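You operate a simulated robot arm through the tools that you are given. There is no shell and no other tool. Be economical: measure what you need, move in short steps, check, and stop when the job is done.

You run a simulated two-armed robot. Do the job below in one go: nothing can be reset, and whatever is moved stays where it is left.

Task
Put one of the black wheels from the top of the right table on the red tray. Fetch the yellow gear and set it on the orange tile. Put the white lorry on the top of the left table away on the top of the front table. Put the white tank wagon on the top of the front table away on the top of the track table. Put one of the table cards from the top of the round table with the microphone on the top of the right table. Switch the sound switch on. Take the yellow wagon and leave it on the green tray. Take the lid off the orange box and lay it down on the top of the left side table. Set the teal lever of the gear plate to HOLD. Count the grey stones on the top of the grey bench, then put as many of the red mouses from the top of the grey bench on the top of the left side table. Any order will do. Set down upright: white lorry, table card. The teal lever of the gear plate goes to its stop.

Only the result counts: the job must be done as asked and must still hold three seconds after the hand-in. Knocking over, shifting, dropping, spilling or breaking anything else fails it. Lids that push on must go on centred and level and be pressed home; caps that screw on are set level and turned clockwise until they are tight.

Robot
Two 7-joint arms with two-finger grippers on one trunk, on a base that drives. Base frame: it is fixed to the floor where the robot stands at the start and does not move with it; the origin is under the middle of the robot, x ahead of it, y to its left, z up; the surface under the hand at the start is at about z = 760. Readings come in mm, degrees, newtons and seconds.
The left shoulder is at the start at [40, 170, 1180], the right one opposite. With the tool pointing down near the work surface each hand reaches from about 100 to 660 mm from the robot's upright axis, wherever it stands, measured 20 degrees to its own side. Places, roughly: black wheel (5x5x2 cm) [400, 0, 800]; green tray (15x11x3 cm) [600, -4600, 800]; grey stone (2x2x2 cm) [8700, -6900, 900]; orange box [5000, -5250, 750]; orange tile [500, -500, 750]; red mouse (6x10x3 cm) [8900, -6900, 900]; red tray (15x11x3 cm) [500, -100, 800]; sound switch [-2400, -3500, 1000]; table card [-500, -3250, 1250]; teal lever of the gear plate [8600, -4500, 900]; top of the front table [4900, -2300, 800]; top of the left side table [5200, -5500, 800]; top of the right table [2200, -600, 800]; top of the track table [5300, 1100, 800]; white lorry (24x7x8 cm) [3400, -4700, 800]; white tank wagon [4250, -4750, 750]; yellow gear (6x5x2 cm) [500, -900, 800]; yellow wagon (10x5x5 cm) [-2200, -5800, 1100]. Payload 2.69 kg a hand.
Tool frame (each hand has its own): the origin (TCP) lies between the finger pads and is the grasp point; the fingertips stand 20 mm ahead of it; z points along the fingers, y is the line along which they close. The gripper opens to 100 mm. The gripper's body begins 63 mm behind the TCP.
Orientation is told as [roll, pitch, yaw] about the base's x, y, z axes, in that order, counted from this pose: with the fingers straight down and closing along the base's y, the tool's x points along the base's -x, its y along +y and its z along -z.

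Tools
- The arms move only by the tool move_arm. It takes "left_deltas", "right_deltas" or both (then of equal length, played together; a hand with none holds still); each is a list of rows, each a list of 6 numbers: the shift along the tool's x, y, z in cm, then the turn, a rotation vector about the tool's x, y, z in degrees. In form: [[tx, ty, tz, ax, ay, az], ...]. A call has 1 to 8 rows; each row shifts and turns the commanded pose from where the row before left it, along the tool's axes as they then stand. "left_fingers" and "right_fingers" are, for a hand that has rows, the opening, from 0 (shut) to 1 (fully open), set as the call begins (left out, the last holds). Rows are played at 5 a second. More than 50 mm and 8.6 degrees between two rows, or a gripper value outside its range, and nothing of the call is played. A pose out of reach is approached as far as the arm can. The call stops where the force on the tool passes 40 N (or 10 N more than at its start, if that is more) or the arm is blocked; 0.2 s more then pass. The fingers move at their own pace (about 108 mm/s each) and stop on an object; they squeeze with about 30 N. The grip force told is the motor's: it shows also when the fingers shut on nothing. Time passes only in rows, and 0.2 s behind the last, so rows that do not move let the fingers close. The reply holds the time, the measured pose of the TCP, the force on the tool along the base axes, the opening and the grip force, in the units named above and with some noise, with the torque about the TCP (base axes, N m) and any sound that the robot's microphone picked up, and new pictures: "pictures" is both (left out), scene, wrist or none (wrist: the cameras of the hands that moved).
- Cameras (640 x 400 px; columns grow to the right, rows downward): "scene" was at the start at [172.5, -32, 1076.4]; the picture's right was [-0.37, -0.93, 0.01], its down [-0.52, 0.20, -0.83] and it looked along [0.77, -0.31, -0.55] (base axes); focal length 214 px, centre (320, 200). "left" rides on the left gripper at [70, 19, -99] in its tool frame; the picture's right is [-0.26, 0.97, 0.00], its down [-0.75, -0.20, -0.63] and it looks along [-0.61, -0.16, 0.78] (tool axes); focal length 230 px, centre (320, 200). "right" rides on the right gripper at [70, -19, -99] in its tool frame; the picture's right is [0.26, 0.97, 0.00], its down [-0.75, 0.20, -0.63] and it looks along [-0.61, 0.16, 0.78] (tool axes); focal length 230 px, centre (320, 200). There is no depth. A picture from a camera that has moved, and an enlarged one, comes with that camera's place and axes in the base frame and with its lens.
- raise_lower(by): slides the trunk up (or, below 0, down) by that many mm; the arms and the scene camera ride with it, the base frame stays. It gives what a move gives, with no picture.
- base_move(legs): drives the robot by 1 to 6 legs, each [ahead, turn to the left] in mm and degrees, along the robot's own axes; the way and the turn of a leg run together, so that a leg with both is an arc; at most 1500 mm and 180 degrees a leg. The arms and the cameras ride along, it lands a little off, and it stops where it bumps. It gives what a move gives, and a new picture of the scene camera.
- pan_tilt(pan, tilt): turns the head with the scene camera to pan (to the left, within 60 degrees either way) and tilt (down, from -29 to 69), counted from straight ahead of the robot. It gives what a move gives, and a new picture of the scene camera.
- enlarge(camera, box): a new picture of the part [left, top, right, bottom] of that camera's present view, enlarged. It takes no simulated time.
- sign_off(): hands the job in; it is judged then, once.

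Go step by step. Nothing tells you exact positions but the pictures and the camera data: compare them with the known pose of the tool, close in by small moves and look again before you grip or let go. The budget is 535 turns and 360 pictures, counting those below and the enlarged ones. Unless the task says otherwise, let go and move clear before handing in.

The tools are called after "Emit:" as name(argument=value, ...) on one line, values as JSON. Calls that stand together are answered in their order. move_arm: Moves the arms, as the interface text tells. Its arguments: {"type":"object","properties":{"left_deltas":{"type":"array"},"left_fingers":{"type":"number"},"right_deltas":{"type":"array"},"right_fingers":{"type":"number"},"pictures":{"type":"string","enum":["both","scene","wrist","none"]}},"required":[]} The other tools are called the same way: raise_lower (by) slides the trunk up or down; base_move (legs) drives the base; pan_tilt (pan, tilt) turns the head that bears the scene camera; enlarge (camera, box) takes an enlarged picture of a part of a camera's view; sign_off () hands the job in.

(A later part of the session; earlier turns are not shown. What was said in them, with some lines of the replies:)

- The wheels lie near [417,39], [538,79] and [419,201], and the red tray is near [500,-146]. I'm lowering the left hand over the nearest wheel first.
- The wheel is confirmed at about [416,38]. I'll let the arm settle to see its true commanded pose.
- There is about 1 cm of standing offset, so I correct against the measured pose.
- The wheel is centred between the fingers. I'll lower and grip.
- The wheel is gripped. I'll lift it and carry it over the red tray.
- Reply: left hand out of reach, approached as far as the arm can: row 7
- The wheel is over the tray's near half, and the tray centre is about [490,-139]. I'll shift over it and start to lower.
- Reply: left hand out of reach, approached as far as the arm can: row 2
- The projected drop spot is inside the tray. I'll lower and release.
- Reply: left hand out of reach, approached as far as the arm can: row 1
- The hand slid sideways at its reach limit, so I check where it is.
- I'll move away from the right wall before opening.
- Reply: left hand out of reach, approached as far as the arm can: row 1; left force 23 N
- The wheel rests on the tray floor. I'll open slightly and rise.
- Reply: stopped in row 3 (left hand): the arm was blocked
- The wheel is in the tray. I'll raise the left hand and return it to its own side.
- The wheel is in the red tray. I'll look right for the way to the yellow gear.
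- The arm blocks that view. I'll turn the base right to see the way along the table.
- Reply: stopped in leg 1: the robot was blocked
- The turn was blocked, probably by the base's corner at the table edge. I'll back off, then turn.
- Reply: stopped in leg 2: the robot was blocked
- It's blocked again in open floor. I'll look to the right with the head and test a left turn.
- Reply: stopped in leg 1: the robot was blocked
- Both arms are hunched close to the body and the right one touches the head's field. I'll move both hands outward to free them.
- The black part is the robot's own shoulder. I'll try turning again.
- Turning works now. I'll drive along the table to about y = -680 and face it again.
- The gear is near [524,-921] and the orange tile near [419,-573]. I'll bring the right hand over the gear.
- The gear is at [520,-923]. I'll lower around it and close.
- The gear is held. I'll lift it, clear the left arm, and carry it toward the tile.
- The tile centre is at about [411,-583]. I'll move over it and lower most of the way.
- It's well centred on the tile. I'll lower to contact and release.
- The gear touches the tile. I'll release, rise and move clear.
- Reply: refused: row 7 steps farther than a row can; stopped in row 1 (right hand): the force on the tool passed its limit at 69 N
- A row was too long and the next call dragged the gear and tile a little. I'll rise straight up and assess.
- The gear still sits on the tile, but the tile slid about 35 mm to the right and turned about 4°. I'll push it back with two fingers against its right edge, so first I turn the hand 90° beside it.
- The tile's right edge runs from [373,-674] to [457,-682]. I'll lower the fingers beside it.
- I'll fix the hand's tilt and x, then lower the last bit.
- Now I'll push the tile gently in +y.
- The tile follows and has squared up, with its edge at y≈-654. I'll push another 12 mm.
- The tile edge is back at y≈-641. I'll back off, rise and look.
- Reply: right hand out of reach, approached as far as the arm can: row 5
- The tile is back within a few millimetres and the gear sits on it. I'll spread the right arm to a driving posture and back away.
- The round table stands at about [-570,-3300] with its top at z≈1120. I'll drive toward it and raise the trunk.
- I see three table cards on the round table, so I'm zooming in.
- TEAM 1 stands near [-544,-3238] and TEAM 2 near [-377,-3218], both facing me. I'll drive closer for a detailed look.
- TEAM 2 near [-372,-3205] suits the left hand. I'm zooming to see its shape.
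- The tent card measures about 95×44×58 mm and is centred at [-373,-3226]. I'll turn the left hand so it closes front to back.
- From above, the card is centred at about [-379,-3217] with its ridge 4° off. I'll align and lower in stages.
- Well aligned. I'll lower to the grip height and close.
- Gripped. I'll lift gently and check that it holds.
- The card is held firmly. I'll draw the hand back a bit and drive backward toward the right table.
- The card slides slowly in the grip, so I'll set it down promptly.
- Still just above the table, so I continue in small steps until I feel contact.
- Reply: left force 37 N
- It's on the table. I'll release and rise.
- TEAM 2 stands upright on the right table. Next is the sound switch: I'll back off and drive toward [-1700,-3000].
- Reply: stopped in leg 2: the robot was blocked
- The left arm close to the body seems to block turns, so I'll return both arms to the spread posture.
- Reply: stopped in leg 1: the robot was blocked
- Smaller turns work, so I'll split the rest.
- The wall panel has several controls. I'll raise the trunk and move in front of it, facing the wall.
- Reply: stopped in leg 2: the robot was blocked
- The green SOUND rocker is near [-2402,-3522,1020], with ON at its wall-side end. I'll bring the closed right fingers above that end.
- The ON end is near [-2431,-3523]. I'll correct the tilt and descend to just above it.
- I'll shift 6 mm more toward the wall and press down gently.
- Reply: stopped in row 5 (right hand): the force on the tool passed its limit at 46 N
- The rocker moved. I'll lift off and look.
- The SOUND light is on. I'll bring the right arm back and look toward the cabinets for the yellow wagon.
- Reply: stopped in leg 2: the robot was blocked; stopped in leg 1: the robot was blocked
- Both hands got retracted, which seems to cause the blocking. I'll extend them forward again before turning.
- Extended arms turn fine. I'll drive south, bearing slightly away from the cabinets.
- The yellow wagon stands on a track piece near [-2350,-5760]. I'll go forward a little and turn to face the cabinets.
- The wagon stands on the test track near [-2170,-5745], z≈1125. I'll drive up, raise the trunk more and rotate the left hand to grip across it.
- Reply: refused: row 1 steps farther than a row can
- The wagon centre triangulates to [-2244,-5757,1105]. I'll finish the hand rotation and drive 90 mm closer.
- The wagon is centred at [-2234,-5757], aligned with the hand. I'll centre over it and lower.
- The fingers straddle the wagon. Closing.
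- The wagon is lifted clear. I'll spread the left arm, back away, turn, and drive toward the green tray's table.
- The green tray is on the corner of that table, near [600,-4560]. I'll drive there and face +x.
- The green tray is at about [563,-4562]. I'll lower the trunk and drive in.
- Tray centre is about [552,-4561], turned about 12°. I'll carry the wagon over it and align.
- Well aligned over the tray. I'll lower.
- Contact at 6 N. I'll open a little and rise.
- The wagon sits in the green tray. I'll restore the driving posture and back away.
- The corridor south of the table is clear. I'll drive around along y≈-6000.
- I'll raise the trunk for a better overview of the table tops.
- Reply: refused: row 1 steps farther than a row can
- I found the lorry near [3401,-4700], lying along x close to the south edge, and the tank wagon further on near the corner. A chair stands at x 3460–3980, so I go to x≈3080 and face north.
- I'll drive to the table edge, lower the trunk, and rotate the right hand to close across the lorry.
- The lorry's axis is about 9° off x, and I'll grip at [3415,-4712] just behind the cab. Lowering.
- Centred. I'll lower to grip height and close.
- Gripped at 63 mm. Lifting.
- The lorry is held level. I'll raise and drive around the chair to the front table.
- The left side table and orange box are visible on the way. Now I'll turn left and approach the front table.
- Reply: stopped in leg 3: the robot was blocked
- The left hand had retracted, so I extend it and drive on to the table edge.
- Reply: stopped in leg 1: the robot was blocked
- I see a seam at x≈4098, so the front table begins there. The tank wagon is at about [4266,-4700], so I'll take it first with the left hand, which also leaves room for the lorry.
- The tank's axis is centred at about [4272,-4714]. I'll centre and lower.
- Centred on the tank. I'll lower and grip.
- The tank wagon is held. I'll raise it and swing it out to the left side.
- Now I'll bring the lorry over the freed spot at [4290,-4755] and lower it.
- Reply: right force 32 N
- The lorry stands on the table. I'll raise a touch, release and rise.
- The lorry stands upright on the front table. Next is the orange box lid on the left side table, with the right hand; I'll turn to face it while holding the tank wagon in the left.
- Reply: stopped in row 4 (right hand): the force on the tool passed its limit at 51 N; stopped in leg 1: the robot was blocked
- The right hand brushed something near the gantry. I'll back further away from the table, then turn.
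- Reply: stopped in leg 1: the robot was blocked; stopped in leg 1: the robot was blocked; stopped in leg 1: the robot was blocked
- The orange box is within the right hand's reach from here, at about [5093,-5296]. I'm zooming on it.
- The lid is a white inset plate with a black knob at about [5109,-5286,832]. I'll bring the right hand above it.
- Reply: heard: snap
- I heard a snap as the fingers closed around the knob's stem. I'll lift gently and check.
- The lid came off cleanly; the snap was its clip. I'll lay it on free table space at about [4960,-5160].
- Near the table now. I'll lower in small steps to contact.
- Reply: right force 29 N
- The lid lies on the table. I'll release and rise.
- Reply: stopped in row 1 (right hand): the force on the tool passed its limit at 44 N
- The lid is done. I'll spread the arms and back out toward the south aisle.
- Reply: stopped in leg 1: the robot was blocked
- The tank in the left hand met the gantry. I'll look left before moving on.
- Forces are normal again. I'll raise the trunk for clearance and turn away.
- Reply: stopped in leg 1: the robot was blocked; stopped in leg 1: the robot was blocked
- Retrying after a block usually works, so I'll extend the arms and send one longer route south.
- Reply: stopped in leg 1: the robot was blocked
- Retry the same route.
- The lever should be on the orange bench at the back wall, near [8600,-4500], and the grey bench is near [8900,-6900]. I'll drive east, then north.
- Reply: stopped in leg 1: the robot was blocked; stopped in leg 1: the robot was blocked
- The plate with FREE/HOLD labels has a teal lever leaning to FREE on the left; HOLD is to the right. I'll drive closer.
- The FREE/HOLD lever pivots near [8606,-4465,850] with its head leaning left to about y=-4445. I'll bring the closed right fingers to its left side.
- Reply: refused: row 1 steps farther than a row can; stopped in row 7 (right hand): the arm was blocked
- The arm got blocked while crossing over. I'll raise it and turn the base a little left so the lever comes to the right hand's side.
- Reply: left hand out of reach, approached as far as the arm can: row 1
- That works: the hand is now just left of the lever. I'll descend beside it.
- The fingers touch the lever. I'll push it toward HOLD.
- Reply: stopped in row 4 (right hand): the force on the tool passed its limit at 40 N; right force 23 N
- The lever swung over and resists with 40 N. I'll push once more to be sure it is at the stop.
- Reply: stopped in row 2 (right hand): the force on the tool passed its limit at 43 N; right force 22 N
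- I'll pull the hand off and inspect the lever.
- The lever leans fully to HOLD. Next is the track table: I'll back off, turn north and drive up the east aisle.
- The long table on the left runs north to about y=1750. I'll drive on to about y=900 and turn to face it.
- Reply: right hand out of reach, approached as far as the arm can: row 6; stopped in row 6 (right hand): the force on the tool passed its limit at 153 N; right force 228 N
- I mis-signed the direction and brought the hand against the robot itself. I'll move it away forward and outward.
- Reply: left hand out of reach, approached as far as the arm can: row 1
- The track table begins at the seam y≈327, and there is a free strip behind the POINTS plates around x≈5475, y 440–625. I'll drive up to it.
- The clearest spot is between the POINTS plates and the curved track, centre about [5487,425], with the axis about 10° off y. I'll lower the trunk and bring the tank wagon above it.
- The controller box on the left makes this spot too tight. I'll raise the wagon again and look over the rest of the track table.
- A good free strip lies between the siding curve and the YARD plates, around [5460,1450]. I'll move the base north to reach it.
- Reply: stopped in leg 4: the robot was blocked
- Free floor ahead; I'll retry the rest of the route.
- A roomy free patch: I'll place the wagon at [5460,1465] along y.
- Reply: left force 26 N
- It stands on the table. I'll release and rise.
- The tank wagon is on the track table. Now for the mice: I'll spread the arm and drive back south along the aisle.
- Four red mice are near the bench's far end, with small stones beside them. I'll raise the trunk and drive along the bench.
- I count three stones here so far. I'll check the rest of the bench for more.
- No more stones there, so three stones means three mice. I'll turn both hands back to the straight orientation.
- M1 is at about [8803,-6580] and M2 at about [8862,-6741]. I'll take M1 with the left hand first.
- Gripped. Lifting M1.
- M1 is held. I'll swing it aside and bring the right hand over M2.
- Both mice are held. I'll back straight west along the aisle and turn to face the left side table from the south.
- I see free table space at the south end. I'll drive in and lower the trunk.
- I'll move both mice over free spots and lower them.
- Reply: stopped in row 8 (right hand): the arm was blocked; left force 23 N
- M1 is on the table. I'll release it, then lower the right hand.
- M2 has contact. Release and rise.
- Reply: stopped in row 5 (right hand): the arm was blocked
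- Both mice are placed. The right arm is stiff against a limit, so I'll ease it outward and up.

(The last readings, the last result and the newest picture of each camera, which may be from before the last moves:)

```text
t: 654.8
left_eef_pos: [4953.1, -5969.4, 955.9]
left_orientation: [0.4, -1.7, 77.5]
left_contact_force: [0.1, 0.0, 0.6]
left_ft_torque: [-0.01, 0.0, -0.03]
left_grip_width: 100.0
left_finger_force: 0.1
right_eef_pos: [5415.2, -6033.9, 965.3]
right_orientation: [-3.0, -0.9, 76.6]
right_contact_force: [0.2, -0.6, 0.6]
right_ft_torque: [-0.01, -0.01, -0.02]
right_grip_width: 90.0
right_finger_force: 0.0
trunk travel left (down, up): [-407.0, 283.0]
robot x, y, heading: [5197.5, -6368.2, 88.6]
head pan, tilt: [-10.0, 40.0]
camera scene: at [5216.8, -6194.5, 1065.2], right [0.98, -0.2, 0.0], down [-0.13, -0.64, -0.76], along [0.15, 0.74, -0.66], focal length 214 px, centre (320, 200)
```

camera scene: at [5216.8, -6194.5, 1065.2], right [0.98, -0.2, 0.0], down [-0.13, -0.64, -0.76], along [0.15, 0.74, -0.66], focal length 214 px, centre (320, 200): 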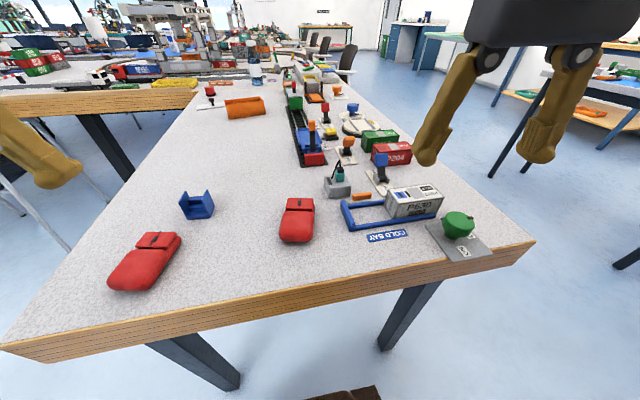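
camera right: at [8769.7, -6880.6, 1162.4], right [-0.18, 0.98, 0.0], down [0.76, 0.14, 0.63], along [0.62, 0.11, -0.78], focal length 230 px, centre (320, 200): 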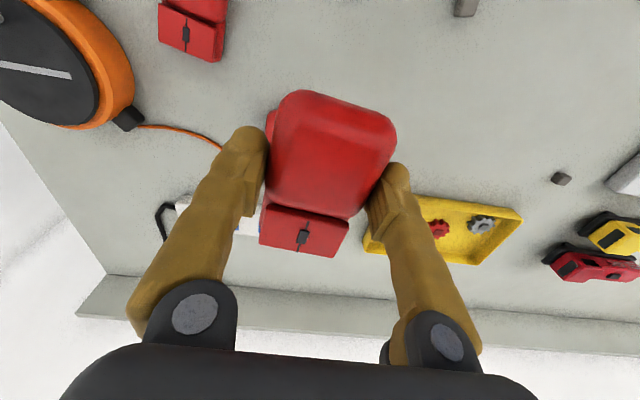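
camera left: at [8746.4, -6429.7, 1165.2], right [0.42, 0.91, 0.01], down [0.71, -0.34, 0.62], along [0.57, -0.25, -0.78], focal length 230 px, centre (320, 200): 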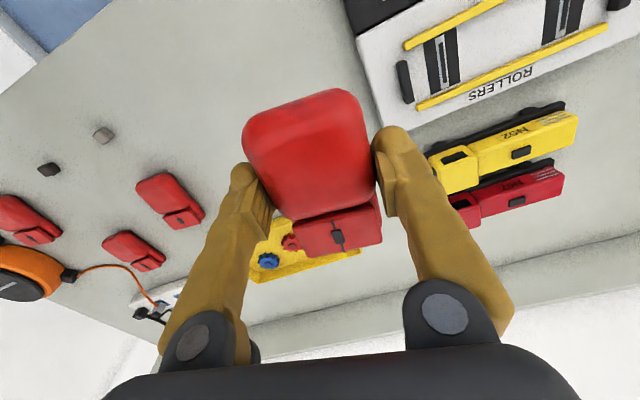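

Two mice are down. I'll go back for the third.

Emit:
move_arm(right_deltas=[[-3, -3.5, -1, -3, 0, 0], [-3, -3.5, 0, 0, 0, 0], [-1, -4, 0, 0, 0, 0], [0, -4, 0, 0, 0, 0], [0, 0, 0, 0, 0, 0]], left_deltas=[[0, 4, -1, 0, 0, 0], [0, 4, 0, 0, 0, 0], [0, 4, 0, 0, 0, 0], [0, 0, 0, 0, 0, 0], [0, 0, 0, 0, 0, 0]], pictures="none")

Emit:
raise_lower(by=190)

Emit:
base_move(legs=[[-330, 0], [0, -44], [0, -44], [1500, 0], [1350, 0]])

```text
t: 656.0
left_eef_pos: [4833.2, -5942.2, 967.0]
left_orientation: [0.3, -1.7, 77.5]
left_contact_force: [-0.8, 0.3, -0.2]
left_ft_torque: [0.01, -0.02, 0.0]
left_grip_width: 99.8
left_finger_force: 0.2
right_eef_pos: [5576.3, -6001.1, 978.6]
right_orientation: [0.1, -1.0, 76.7]
right_contact_force: [0.3, 0.4, 0.6]
right_ft_torque: [-0.01, 0.01, 0.01]
right_grip_width: 89.9
right_finger_force: 0.0
trunk travel left (down, up): [-407.0, 283.0]
robot x, y, heading: [5199.8, -6365.1, 88.0]
head pan, tilt: [-10.0, 40.0]
```

```text
t: 658.1
left_eef_pos: [4833.2, -5942.3, 1158.3]
left_orientation: [0.3, -1.7, 77.5]
left_contact_force: [0.3, 0.4, 1.0]
left_ft_torque: [0.03, 0.0, -0.04]
left_grip_width: 100.0
left_finger_force: 0.0
right_eef_pos: [5576.2, -6000.6, 1167.2]
right_orientation: [0.2, -0.8, 76.8]
right_contact_force: [-0.2, 1.0, 0.5]
right_ft_torque: [0.0, 0.01, 0.05]
right_grip_width: 89.9
right_finger_force: 0.0
trunk travel left (down, up): [-597.0, 93.0]
robot x, y, heading: [5197.1, -6368.4, 88.2]
head pan, tilt: [-10.0, 40.0]
```

```text
t: 666.9
left_eef_pos: [5926.8, -6321.9, 1166.6]
left_orientation: [0.3, -3.3, -10.9]
left_contact_force: [0.5, 0.5, -0.6]
left_ft_torque: [-0.03, 0.02, 0.0]
left_grip_width: 99.9
left_finger_force: 0.1
right_eef_pos: [5876.5, -7061.9, 1175.7]
right_orientation: [0.6, -1.0, -12.6]
right_contact_force: [-0.3, 0.0, 0.7]
right_ft_torque: [-0.04, 0.03, 0.01]
right_grip_width: 90.1
right_finger_force: 0.0
trunk travel left (down, up): [-597.0, 93.0]
robot x, y, heading: [5542.3, -6696.3, -1.2]
head pan, tilt: [-10.0, 40.0]
stopped in leg 4: the force on the tool passed its limit at 148 N (the readings are from after the stop); the commanded pose is now the measured one
camera scene: at [5719.4, -6712.4, 1254.9], right [-0.19, -0.98, 0.0], down [-0.65, 0.12, -0.75], along [0.74, -0.15, -0.66], focal length 214 px, centre (320, 200)
```

scene: 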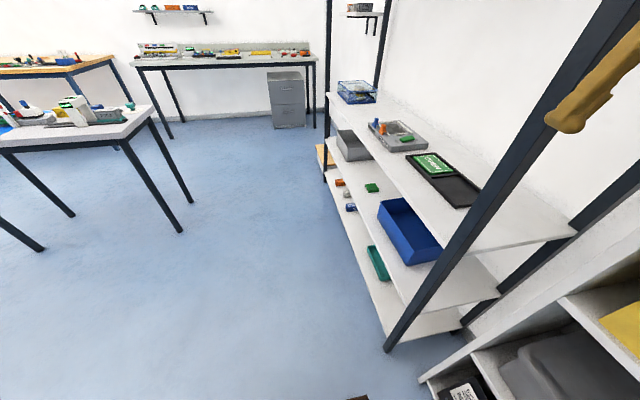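

The right hand bumped the rack's post. I'll back up, pull the hand in and steer further north.

Emit:
base_move(legs=[[-150, 0]])

Emit:
move_arm(right_deltas=[[-1, 4.5, 0, 0, 0, 0], [-1, 4.5, 0, 0, 0, 0], [-1, 4.5, 0, 0, 0, 0], [0, 0, 0, 0, 0, 0]], pictures="scene")

```text
t: 668.2
left_eef_pos: [5780.9, -6318.9, 1166.6]
left_orientation: [0.4, -2.9, -11.0]
left_contact_force: [0.2, -0.5, 0.0]
left_ft_torque: [0.0, 0.13, -0.02]
left_grip_width: 100.1
left_finger_force: 0.1
right_eef_pos: [5734.5, -7058.8, 1175.0]
right_orientation: [0.6, -0.7, -12.3]
right_contact_force: [1.4, 0.6, -0.3]
right_ft_torque: [-0.01, 0.04, 0.0]
right_grip_width: 90.1
right_finger_force: 0.0
trunk travel left (down, up): [-597.0, 93.0]
robot x, y, heading: [5391.3, -6694.1, -0.9]
head pan, tilt: [-10.0, 40.0]
camera scene: at [5575.2, -6710.1, 1254.1], right [-0.19, -0.98, 0.0], down [-0.65, 0.12, -0.75], along [0.74, -0.15, -0.66], focal length 214 px, centre (320, 200)
```

scene: 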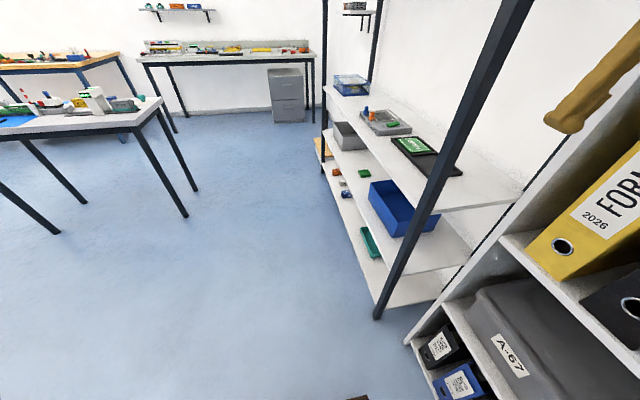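

```text
t: 669.2
left_eef_pos: [5750.6, -6320.8, 1176.5]
left_orientation: [0.7, -4.6, -10.9]
left_contact_force: [-0.6, 0.0, -0.7]
left_ft_torque: [0.03, -0.06, -0.01]
left_grip_width: 100.2
left_finger_force: 0.1
right_eef_pos: [5759.7, -6933.8, 1185.4]
right_orientation: [0.9, -2.3, -12.4]
right_contact_force: [-0.4, -0.9, -0.2]
right_ft_torque: [0.03, -0.04, -0.01]
right_grip_width: 90.0
right_finger_force: 0.1
trunk travel left (down, up): [-597.0, 93.0]
robot x, y, heading: [5389.6, -6693.7, -1.2]
head pan, tilt: [-10.0, 40.0]
camera scene: at [5559.8, -6710.8, 1256.3], right [-0.19, -0.98, 0.0], down [-0.64, 0.12, -0.76], along [0.74, -0.15, -0.65], focal length 214 px, centre (320, 200)
```

scene: 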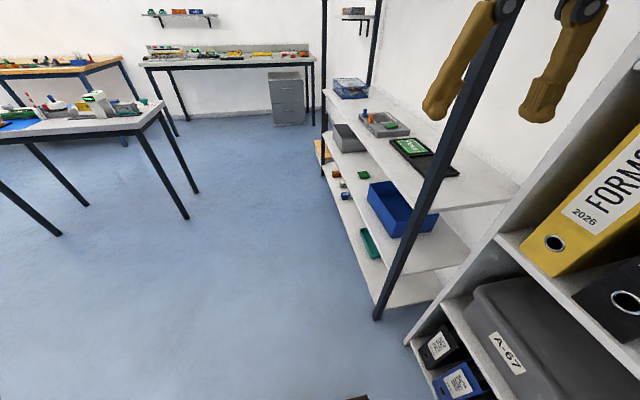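

Emit:
base_move(legs=[[0, 15], [800, 0], [0, -21], [1500, 0], [620, 0], [0, 7]])

```text
t: 686.3
left_eef_pos: [8617.6, -6292.3, 1173.4]
left_orientation: [0.5, -4.4, -6.9]
left_contact_force: [0.5, 0.4, -0.6]
left_ft_torque: [-0.05, 0.01, 0.0]
left_grip_width: 100.2
left_finger_force: 0.1
right_eef_pos: [8672.0, -6904.3, 1183.8]
right_orientation: [0.8, -1.9, -8.3]
right_contact_force: [0.1, 0.0, -0.4]
right_ft_torque: [-0.01, -0.02, -0.01]
right_grip_width: 89.9
right_finger_force: 0.1
trunk travel left (down, up): [-597.0, 93.0]
robot x, y, heading: [8281.8, -6690.2, 2.9]
head pan, tilt: [-10.0, 40.0]
camera scene: at [8457.0, -6695.1, 1255.1], right [-0.12, -0.99, 0.0], down [-0.65, 0.08, -0.75], along [0.75, -0.09, -0.66], focal length 214 px, centre (320, 200)
```

scene: 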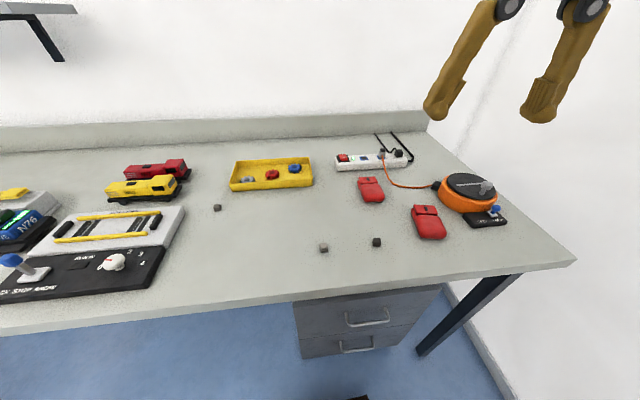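

M4 is at about [8777,-6992], turned about -17°. I'll pick it with the right hand.

Emit:
raise_lower(by=-80)

Emit:
move_arm(right_deltas=[[-3.89, -2.4, 0, 0.8, 1.9, 0], [-3.89, -2.4, 0, 0, 0, 0], [-3.89, -2.4, 0, 0, 0, 0], [0, 0, 4, 0, 0, 4.5], [0, 0, 4, 0, 0, 4.5], [0, 0, 0, 0, 0, 0]], right_fingers=1, pictures="wrist")

```text
t: 687.5
left_eef_pos: [8598.0, -6295.0, 1100.0]
left_orientation: [0.8, -5.3, -6.8]
left_contact_force: [-0.2, -0.2, 0.0]
left_ft_torque: [0.0, -0.04, 0.02]
left_grip_width: 100.1
left_finger_force: 0.1
right_eef_pos: [8650.6, -6906.5, 1110.0]
right_orientation: [1.0, -2.8, -8.3]
right_contact_force: [-0.1, -0.4, 0.2]
right_ft_torque: [0.0, -0.02, 0.03]
right_grip_width: 90.4
right_finger_force: 0.1
trunk travel left (down, up): [-517.0, 173.0]
robot x, y, heading: [8282.8, -6690.8, 3.0]
head pan, tilt: [-10.0, 40.0]
```

```text
t: 688.9
left_eef_pos: [8598.7, -6294.0, 1099.5]
left_orientation: [0.6, -5.3, -6.9]
left_contact_force: [0.1, 0.6, 0.6]
left_ft_torque: [-0.01, 0.01, 0.03]
left_grip_width: 100.0
left_finger_force: 0.1
right_eef_pos: [8761.7, -6991.8, 1031.8]
right_orientation: [0.5, -0.9, -17.3]
right_contact_force: [-0.1, 0.4, 0.6]
right_ft_torque: [-0.01, -0.01, 0.0]
right_grip_width: 99.8
right_finger_force: 0.1
trunk travel left (down, up): [-517.0, 173.0]
robot x, y, heading: [8283.4, -6691.3, 3.0]
head pan, tilt: [-10.0, 40.0]
camera right: at [8686.6, -6987.7, 1128.4], right [0.04, 1.0, 0.0], down [0.77, -0.03, 0.64], along [0.64, -0.02, -0.77], focal length 230 px, centre (320, 200)
```

right: 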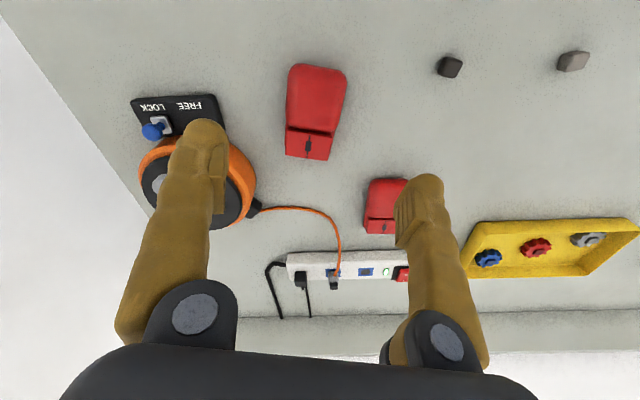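

Emit:
move_arm(right_deltas=[[-1.3, -0.1, 4, 0, 0, -6], [0, 0, 4.5, 0, 0, 0], [0, 0, 4, 0, 0, 0], [0, 0, 0, 0, 0, 0]], pictures="wrist")

```text
t: 689.9
left_eef_pos: [8597.8, -6294.5, 1098.5]
left_orientation: [0.6, -5.3, -6.8]
left_contact_force: [-0.2, -0.4, 0.7]
left_ft_torque: [-0.02, -0.05, -0.03]
left_grip_width: 100.0
left_finger_force: 0.0
right_eef_pos: [8771.3, -7000.6, 906.4]
right_orientation: [0.3, -1.0, -11.3]
right_contact_force: [0.7, 0.0, -0.1]
right_ft_torque: [-0.01, -0.03, -0.02]
right_grip_width: 100.0
right_finger_force: 0.2
trunk travel left (down, up): [-517.0, 173.0]
robot x, y, heading: [8276.4, -6692.4, 2.9]
head pan, tilt: [-10.0, 40.0]
camera right: at [8697.3, -7003.3, 1004.1], right [-0.06, 1.0, 0.0], down [0.76, 0.05, 0.64], along [0.64, 0.04, -0.77], focal length 230 px, centre (320, 200)
```

right: 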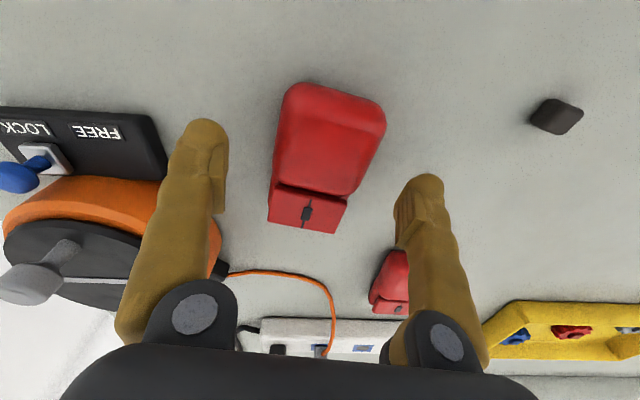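

Emit:
move_arm(right_deltas=[[0, 0, 1.0, 0, -1, 0], [0, 0, 1.2, 0, 0, 0], [0, 0, 0, 0, 0, 0]], pictures="none")

Emit:
move_arm(right_deltas=[[0, 0, 0, 0, 0, 0], [0, 0, 0, 0, 0, 0], [0, 0, 0, 0, 0, 0]], right_fingers=0.2, pictures="none")

Emit:
move_arm(right_deltas=[[0, 0, -1, 0, 0, 0], [0, 0, -2, 0, 0, 0], [0, 0, -4, 0, 0, 0], [0, 0, -4.5, 0, 0, 0], [0, 0, -4.5, 0, 0, 0], [0, 0, 0, 0, 0, 0]], pictures="scene")

```text
t: 690.6
left_eef_pos: [8599.1, -6294.5, 1098.0]
left_orientation: [0.6, -5.3, -6.8]
left_contact_force: [0.3, -0.3, -0.7]
left_ft_torque: [-0.02, 0.01, 0.0]
left_grip_width: 99.8
left_finger_force: 0.0
right_eef_pos: [8773.7, -6999.3, 885.6]
right_orientation: [0.3, -2.0, -11.3]
right_contact_force: [0.0, 0.5, 0.7]
right_ft_torque: [0.0, -0.02, 0.0]
right_grip_width: 100.0
right_finger_force: 0.2
trunk travel left (down, up): [-517.0, 173.0]
robot x, y, heading: [8281.3, -6690.2, 2.9]
head pan, tilt: [-10.0, 40.0]
```

```text
t: 691.5
left_eef_pos: [8598.7, -6294.9, 1098.7]
left_orientation: [0.6, -5.3, -6.9]
left_contact_force: [-0.6, -0.8, 0.0]
left_ft_torque: [0.02, 0.01, 0.0]
left_grip_width: 100.0
left_finger_force: 0.1
right_eef_pos: [8772.5, -6999.3, 885.0]
right_orientation: [0.3, -1.9, -11.3]
right_contact_force: [0.5, -0.1, 0.0]
right_ft_torque: [0.01, -0.01, 0.03]
right_grip_width: 58.9
right_finger_force: 30.1
trunk travel left (down, up): [-517.0, 173.0]
robot x, y, heading: [8276.9, -6691.7, 2.9]
head pan, tilt: [-10.0, 40.0]
```

```text
t: 692.9
left_eef_pos: [8599.8, -6295.1, 1098.6]
left_orientation: [0.7, -5.3, -6.8]
left_contact_force: [-0.3, 0.4, -1.0]
left_ft_torque: [0.01, 0.02, -0.03]
left_grip_width: 100.1
left_finger_force: 0.0
right_eef_pos: [8766.5, -6997.4, 1045.5]
right_orientation: [0.3, -2.1, -11.3]
right_contact_force: [0.1, -0.3, -1.1]
right_ft_torque: [0.02, 0.02, -0.03]
right_grip_width: 58.6
right_finger_force: 29.8
trunk travel left (down, up): [-517.0, 173.0]
robot x, y, heading: [8279.9, -6690.7, 2.9]
head pan, tilt: [-10.0, 40.0]
camera scene: at [8456.1, -6696.3, 1175.0], right [-0.12, -0.99, 0.0], down [-0.65, 0.08, -0.75], along [0.75, -0.09, -0.66], focal length 214 px, centre (320, 200)
```

scene: 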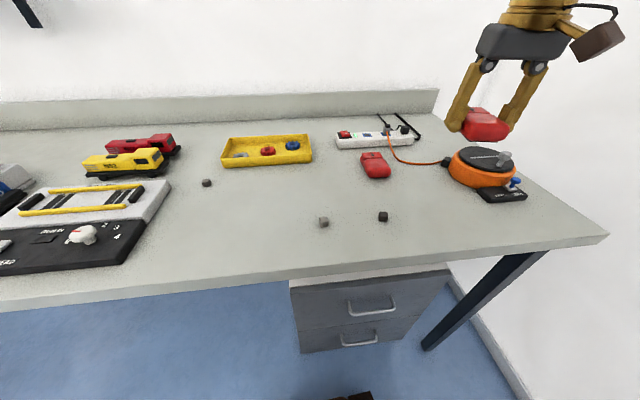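

M4 is held. I'll back west again, steering clear of the rack.

Emit:
move_arm(right_deltas=[[0, 3, -1, 0, -2, 0], [0, 3, 0, 0, 0, 0], [0, 0, 0, 0, 0, 0]], pictures="none")

Emit:
base_move(legs=[[-350, 0], [0, -8], [-1500, 0], [-1400, 0], [0, 45], [0, 45]])

```text
t: 693.6
left_eef_pos: [8599.5, -6293.8, 1099.8]
left_orientation: [0.7, -5.3, -6.8]
left_contact_force: [-0.2, -0.6, 0.0]
left_ft_torque: [0.04, 0.03, -0.01]
left_grip_width: 100.1
left_finger_force: 0.0
right_eef_pos: [8778.2, -6937.5, 1056.6]
right_orientation: [0.3, -3.9, -11.2]
right_contact_force: [-1.1, 0.0, -1.5]
right_ft_torque: [0.02, 0.04, -0.02]
right_grip_width: 58.6
right_finger_force: 30.1
trunk travel left (down, up): [-517.0, 173.0]
robot x, y, heading: [8278.8, -6691.7, 2.9]
head pan, tilt: [-10.0, 40.0]
```

```text
t: 714.5
left_eef_pos: [4684.8, -6058.9, 1099.3]
left_orientation: [0.6, -5.3, 74.6]
left_contact_force: [0.2, 0.1, 0.6]
left_ft_torque: [-0.01, 0.03, 0.04]
left_grip_width: 100.0
left_finger_force: 0.1
right_eef_pos: [5347.3, -5978.4, 1056.0]
right_orientation: [0.1, -3.9, 70.0]
right_contact_force: [-0.4, -0.2, -0.3]
right_ft_torque: [-0.01, 0.02, -0.01]
right_grip_width: 58.4
right_finger_force: 29.9
trunk travel left (down, up): [-517.0, 173.0]
robot x, y, heading: [5038.1, -6434.1, 84.5]
head pan, tilt: [-10.0, 40.0]
camera scene: at [5071.3, -6262.5, 1175.3], right [0.96, -0.27, 0.0], down [-0.17, -0.63, -0.76], along [0.21, 0.73, -0.66], focal length 214 px, centre (320, 200)
```

scene: 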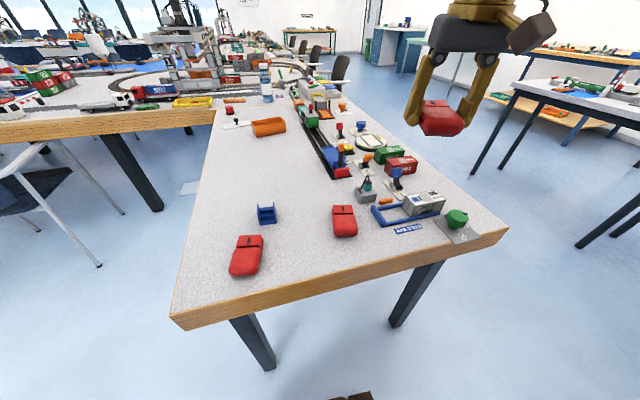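

Emit:
raise_lower(by=-110)

Emit:
move_arm(right_deltas=[[1.43, 4.52, 0, 0, 3.9, 0], [1.43, 4.52, 0, 0, 0, 0], [1.43, 4.52, 0, 0, 0, 0], [1.43, 4.52, 0, 0, 0, 0], [1.43, 4.52, 0, 0, 0, 0], [0, 0, 2, 0, 0, -7], [0, 0, 3, 0, 0, 0], [0, 0, 0, 0, 0, 0]], pictures="scene")

```text
t: 715.9
left_eef_pos: [4685.0, -6074.9, 993.9]
left_orientation: [0.7, -6.2, 74.6]
left_contact_force: [-0.4, -0.2, 0.0]
left_ft_torque: [-0.02, 0.07, 0.0]
left_grip_width: 100.1
left_finger_force: 0.1
right_eef_pos: [5346.5, -5993.6, 953.5]
right_orientation: [0.5, -4.8, 70.1]
right_contact_force: [0.8, 0.2, -1.3]
right_ft_torque: [-0.01, 0.0, -0.02]
right_grip_width: 58.5
right_finger_force: 29.8
trunk travel left (down, up): [-407.0, 283.0]
robot x, y, heading: [5034.7, -6434.2, 84.3]
head pan, tilt: [-10.0, 40.0]
```

```text
t: 717.9
left_eef_pos: [4683.1, -6094.4, 1000.9]
left_orientation: [0.8, -7.5, 74.6]
left_contact_force: [0.0, -1.7, 0.7]
left_ft_torque: [0.08, -0.03, -0.02]
left_grip_width: 99.7
left_finger_force: 0.0
right_eef_pos: [5125.5, -5987.3, 928.0]
right_orientation: [4.4, -1.5, 72.2]
right_contact_force: [-0.8, -0.7, -0.7]
right_ft_torque: [0.08, -0.02, -0.01]
right_grip_width: 58.7
right_finger_force: 30.2
trunk travel left (down, up): [-407.0, 283.0]
robot x, y, heading: [5039.0, -6435.6, 84.6]
head pan, tilt: [-10.0, 40.0]
stopped in row 8 (right hand): the arm was blocked; the commanded pose is now the measured one
camera scene: at [5071.4, -6266.8, 1065.7], right [0.96, -0.27, 0.0], down [-0.18, -0.63, -0.76], along [0.21, 0.73, -0.65], focal length 214 px, centre (320, 200)
```

scene: 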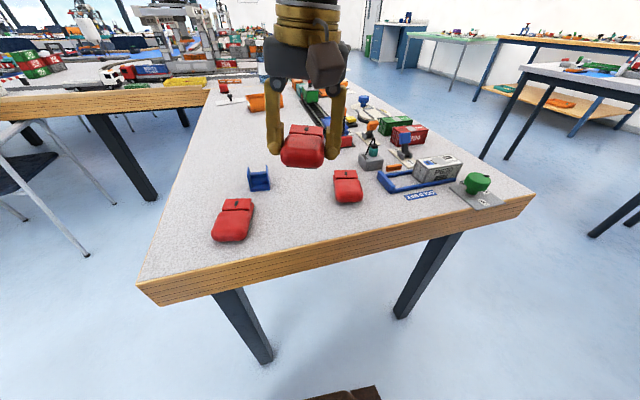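

It's near the spot; I'll level the hand and lower in stages.

Emit:
move_arm(right_deltas=[[0, 0.8, 3, 4.4, 1.5, 0], [0, 0, 4, 0, 0, 0], [0, 0, 3, 0, 0, 0], [0, 0, 0, 0, 0, 0]], pictures="both")

```text
t: 718.9
left_eef_pos: [4683.7, -6091.3, 999.4]
left_orientation: [0.8, -7.2, 74.7]
left_contact_force: [0.4, -0.1, 0.1]
left_ft_torque: [0.0, -0.04, 0.0]
left_grip_width: 99.9
left_finger_force: 0.1
right_eef_pos: [5126.4, -5971.7, 832.1]
right_orientation: [1.3, 0.1, 70.2]
right_contact_force: [0.5, 0.5, -0.1]
right_ft_torque: [0.05, 0.03, -0.02]
right_grip_width: 58.6
right_finger_force: 30.0
trunk travel left (down, up): [-407.0, 283.0]
robot x, y, heading: [5035.5, -6433.9, 84.3]
head pan, tilt: [-10.0, 40.0]
camera scene: at [5071.1, -6264.3, 1065.3], right [0.96, -0.27, 0.0], down [-0.17, -0.63, -0.76], along [0.21, 0.73, -0.66], focal length 214 px, centre (320, 200)
camera right: at [5121.3, -6042.6, 930.6], right [-1.0, 0.09, 0.02], down [0.08, 0.77, 0.63], along [0.04, 0.63, -0.77], focal length 230 px, centre (320, 200)
```

scene: 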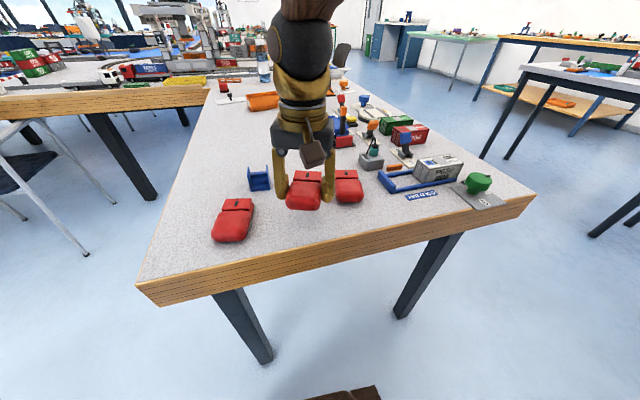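
right: 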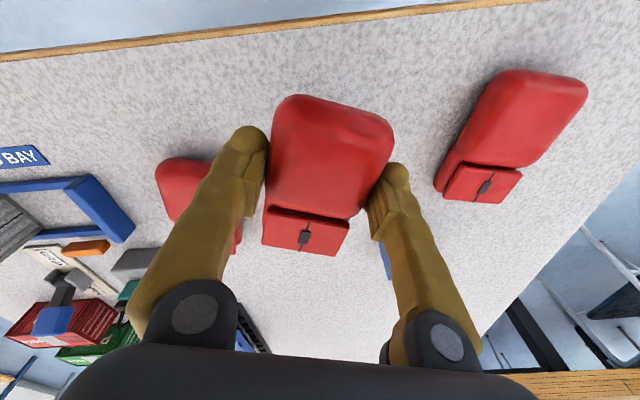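

I'll shift 12 mm toward M1's side and lower to contact.

Emit:
move_arm(right_deltas=[[0, 1.3, 0.5, 1.3, 0, 0], [0, 0, 2, 0, 0, 0], [0, 0, 1.5, 0, 0, 0], [0, 0, 0, 0, 0, 0]], pictures="none")

Emit:
move_arm(right_deltas=[[0, 0, 0.4, 0, 0, 0], [0, 0, 0, 0, 0, 0]], pictures="wrist")

```text
t: 719.9
left_eef_pos: [4682.4, -6090.8, 998.3]
left_orientation: [0.8, -7.2, 74.7]
left_contact_force: [-0.2, 0.1, 0.0]
left_ft_torque: [-0.03, 0.01, -0.01]
left_grip_width: 99.7
left_finger_force: 0.0
right_eef_pos: [5111.8, -5969.3, 788.8]
right_orientation: [-0.8, -0.2, 70.7]
right_contact_force: [0.8, -0.3, -0.9]
right_ft_torque: [0.02, 0.0, 0.02]
right_grip_width: 58.9
right_finger_force: 29.8
trunk travel left (down, up): [-407.0, 283.0]
robot x, y, heading: [5035.1, -6432.9, 84.1]
head pan, tilt: [-10.0, 40.0]
```

```text
t: 720.5
left_eef_pos: [4682.6, -6091.1, 998.7]
left_orientation: [0.8, -7.2, 74.6]
left_contact_force: [-1.1, 0.4, -1.1]
left_ft_torque: [0.01, -0.01, 0.02]
left_grip_width: 100.2
left_finger_force: 0.0
right_eef_pos: [5111.0, -5967.6, 786.2]
right_orientation: [-0.6, -0.5, 70.8]
right_contact_force: [-4.7, 2.0, 12.5]
right_ft_torque: [0.86, 0.22, 0.26]
right_grip_width: 59.0
right_finger_force: 30.2
trunk travel left (down, up): [-407.0, 283.0]
robot x, y, heading: [5037.6, -6433.6, 84.1]
head pan, tilt: [-10.0, 40.0]
camera right: at [5104.8, -6039.2, 884.5], right [-1.0, 0.07, -0.01], down [0.05, 0.77, 0.63], along [0.06, 0.63, -0.77], focal length 230 px, centre (320, 200)
```

right: 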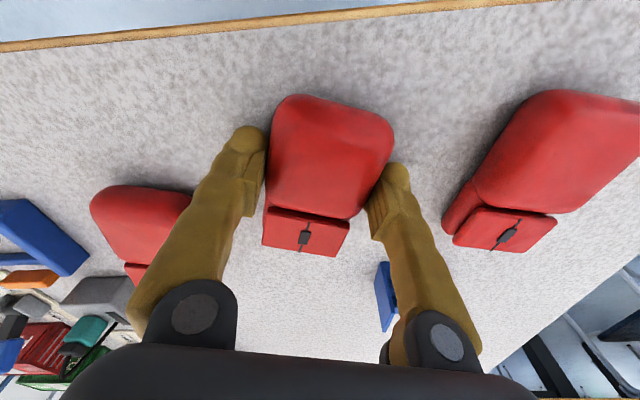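

Contact. I'll open moderately and rise carefully.

Emit:
move_arm(right_deltas=[[0, 0, 0, 0, 0, 0], [0, 0, 0, 0, 0, 0]], right_fingers=0.8, pictures="none")

Emit:
move_arm(right_deltas=[[0, 0, -1.5, 0, 0, 0], [0, 0, -3, 0, 0, 0], [0, 0, -3, 0, 0, 0], [0, -3, -3, 0, 0, 0], [0, -4, -2, 0, 0, 0], [0, -4, -2, 0, 0, 0], [0, -4, -2, 0, 0, 0], [0, -4, 0, 0, 0, 0]], right_fingers=0.8, pictures="scene")

```text
t: 721.1
left_eef_pos: [4682.9, -6091.0, 998.6]
left_orientation: [0.9, -7.1, 74.6]
left_contact_force: [-0.8, 0.0, 0.3]
left_ft_torque: [0.0, 0.0, -0.01]
left_grip_width: 99.9
left_finger_force: 0.1
right_eef_pos: [5114.3, -5970.6, 782.5]
right_orientation: [-1.2, 0.1, 70.9]
right_contact_force: [0.0, -0.4, -0.8]
right_ft_torque: [0.02, 0.01, -0.01]
right_grip_width: 79.8
right_finger_force: 0.1
trunk travel left (down, up): [-407.0, 283.0]
robot x, y, heading: [5038.3, -6435.4, 84.0]
head pan, tilt: [-10.0, 40.0]
```

```text
t: 722.9
left_eef_pos: [4685.6, -6090.3, 998.7]
left_orientation: [0.8, -7.1, 74.5]
left_contact_force: [-1.5, 0.2, -0.9]
left_ft_torque: [0.02, 0.02, 0.02]
left_grip_width: 99.9
left_finger_force: 0.0
right_eef_pos: [5279.9, -6030.6, 951.8]
right_orientation: [-1.5, -0.1, 72.8]
right_contact_force: [-0.2, 0.0, -0.5]
right_ft_torque: [-0.05, 0.0, -0.01]
right_grip_width: 79.8
right_finger_force: 0.1
trunk travel left (down, up): [-407.0, 283.0]
robot x, y, heading: [5040.8, -6434.7, 84.1]
head pan, tilt: [-10.0, 40.0]
camera scene: at [5072.2, -6263.9, 1065.1], right [0.96, -0.27, 0.0], down [-0.18, -0.63, -0.75], along [0.21, 0.73, -0.66], focal length 214 px, centre (320, 200)
```

scene: 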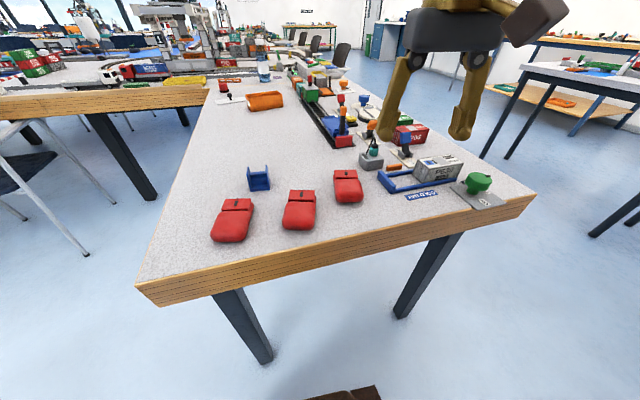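

Three mice lie on the left side table and all other parts are done. I'll back clear before handing in.

Emit:
base_move(legs=[[-200, 0]])

```text
t: 724.5
left_eef_pos: [4664.2, -6292.1, 999.6]
left_orientation: [0.8, -7.3, 74.4]
left_contact_force: [-0.2, 0.7, 0.4]
left_ft_torque: [-0.02, 0.0, -0.05]
left_grip_width: 100.2
left_finger_force: 0.1
right_eef_pos: [5261.2, -6233.2, 951.8]
right_orientation: [-1.5, -0.2, 72.7]
right_contact_force: [-0.4, 0.0, -0.1]
right_ft_torque: [0.03, 0.0, 0.0]
right_grip_width: 79.8
right_finger_force: 0.0
trunk travel left (down, up): [-407.0, 283.0]
robot x, y, heading: [5014.3, -6637.9, 84.2]
head pan, tilt: [-10.0, 40.0]
camera scene: at [5051.5, -6466.4, 1065.4], right [0.96, -0.27, 0.0], down [-0.18, -0.63, -0.76], along [0.21, 0.73, -0.65], focal length 214 px, centre (320, 200)
```

scene: 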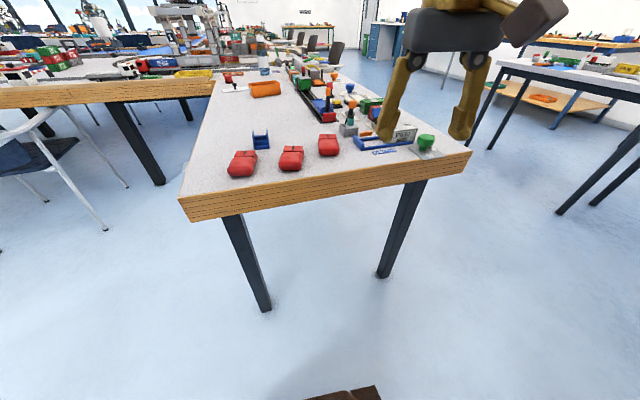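

The hands are clear and everything is in place, so I'm handing in.

Emit:
sign_off()

```text
The job is handed in.
```

I've handed the job in with all ten parts done, but I bumped or moved a few other things along the way. I counted three grey stones of different shades, so three mice went on the left side table.

- **Orange tile:** a dragged move slid it about 35 mm with the gear on it. I pushed it back to within about 6 mm of where it was.
- **Bumps:** the hands or the held tank wagon pressed on the gantry on the front table, and the right hand hit the rack by the wall at up to 148 N. From the pictures, neither had moved and nothing had fallen.
- **Teal lever:** I pushed it towards HOLD until it resisted at about 40 N, twice. It leans fully to HOLD, but I judged the stop by force and picture only.
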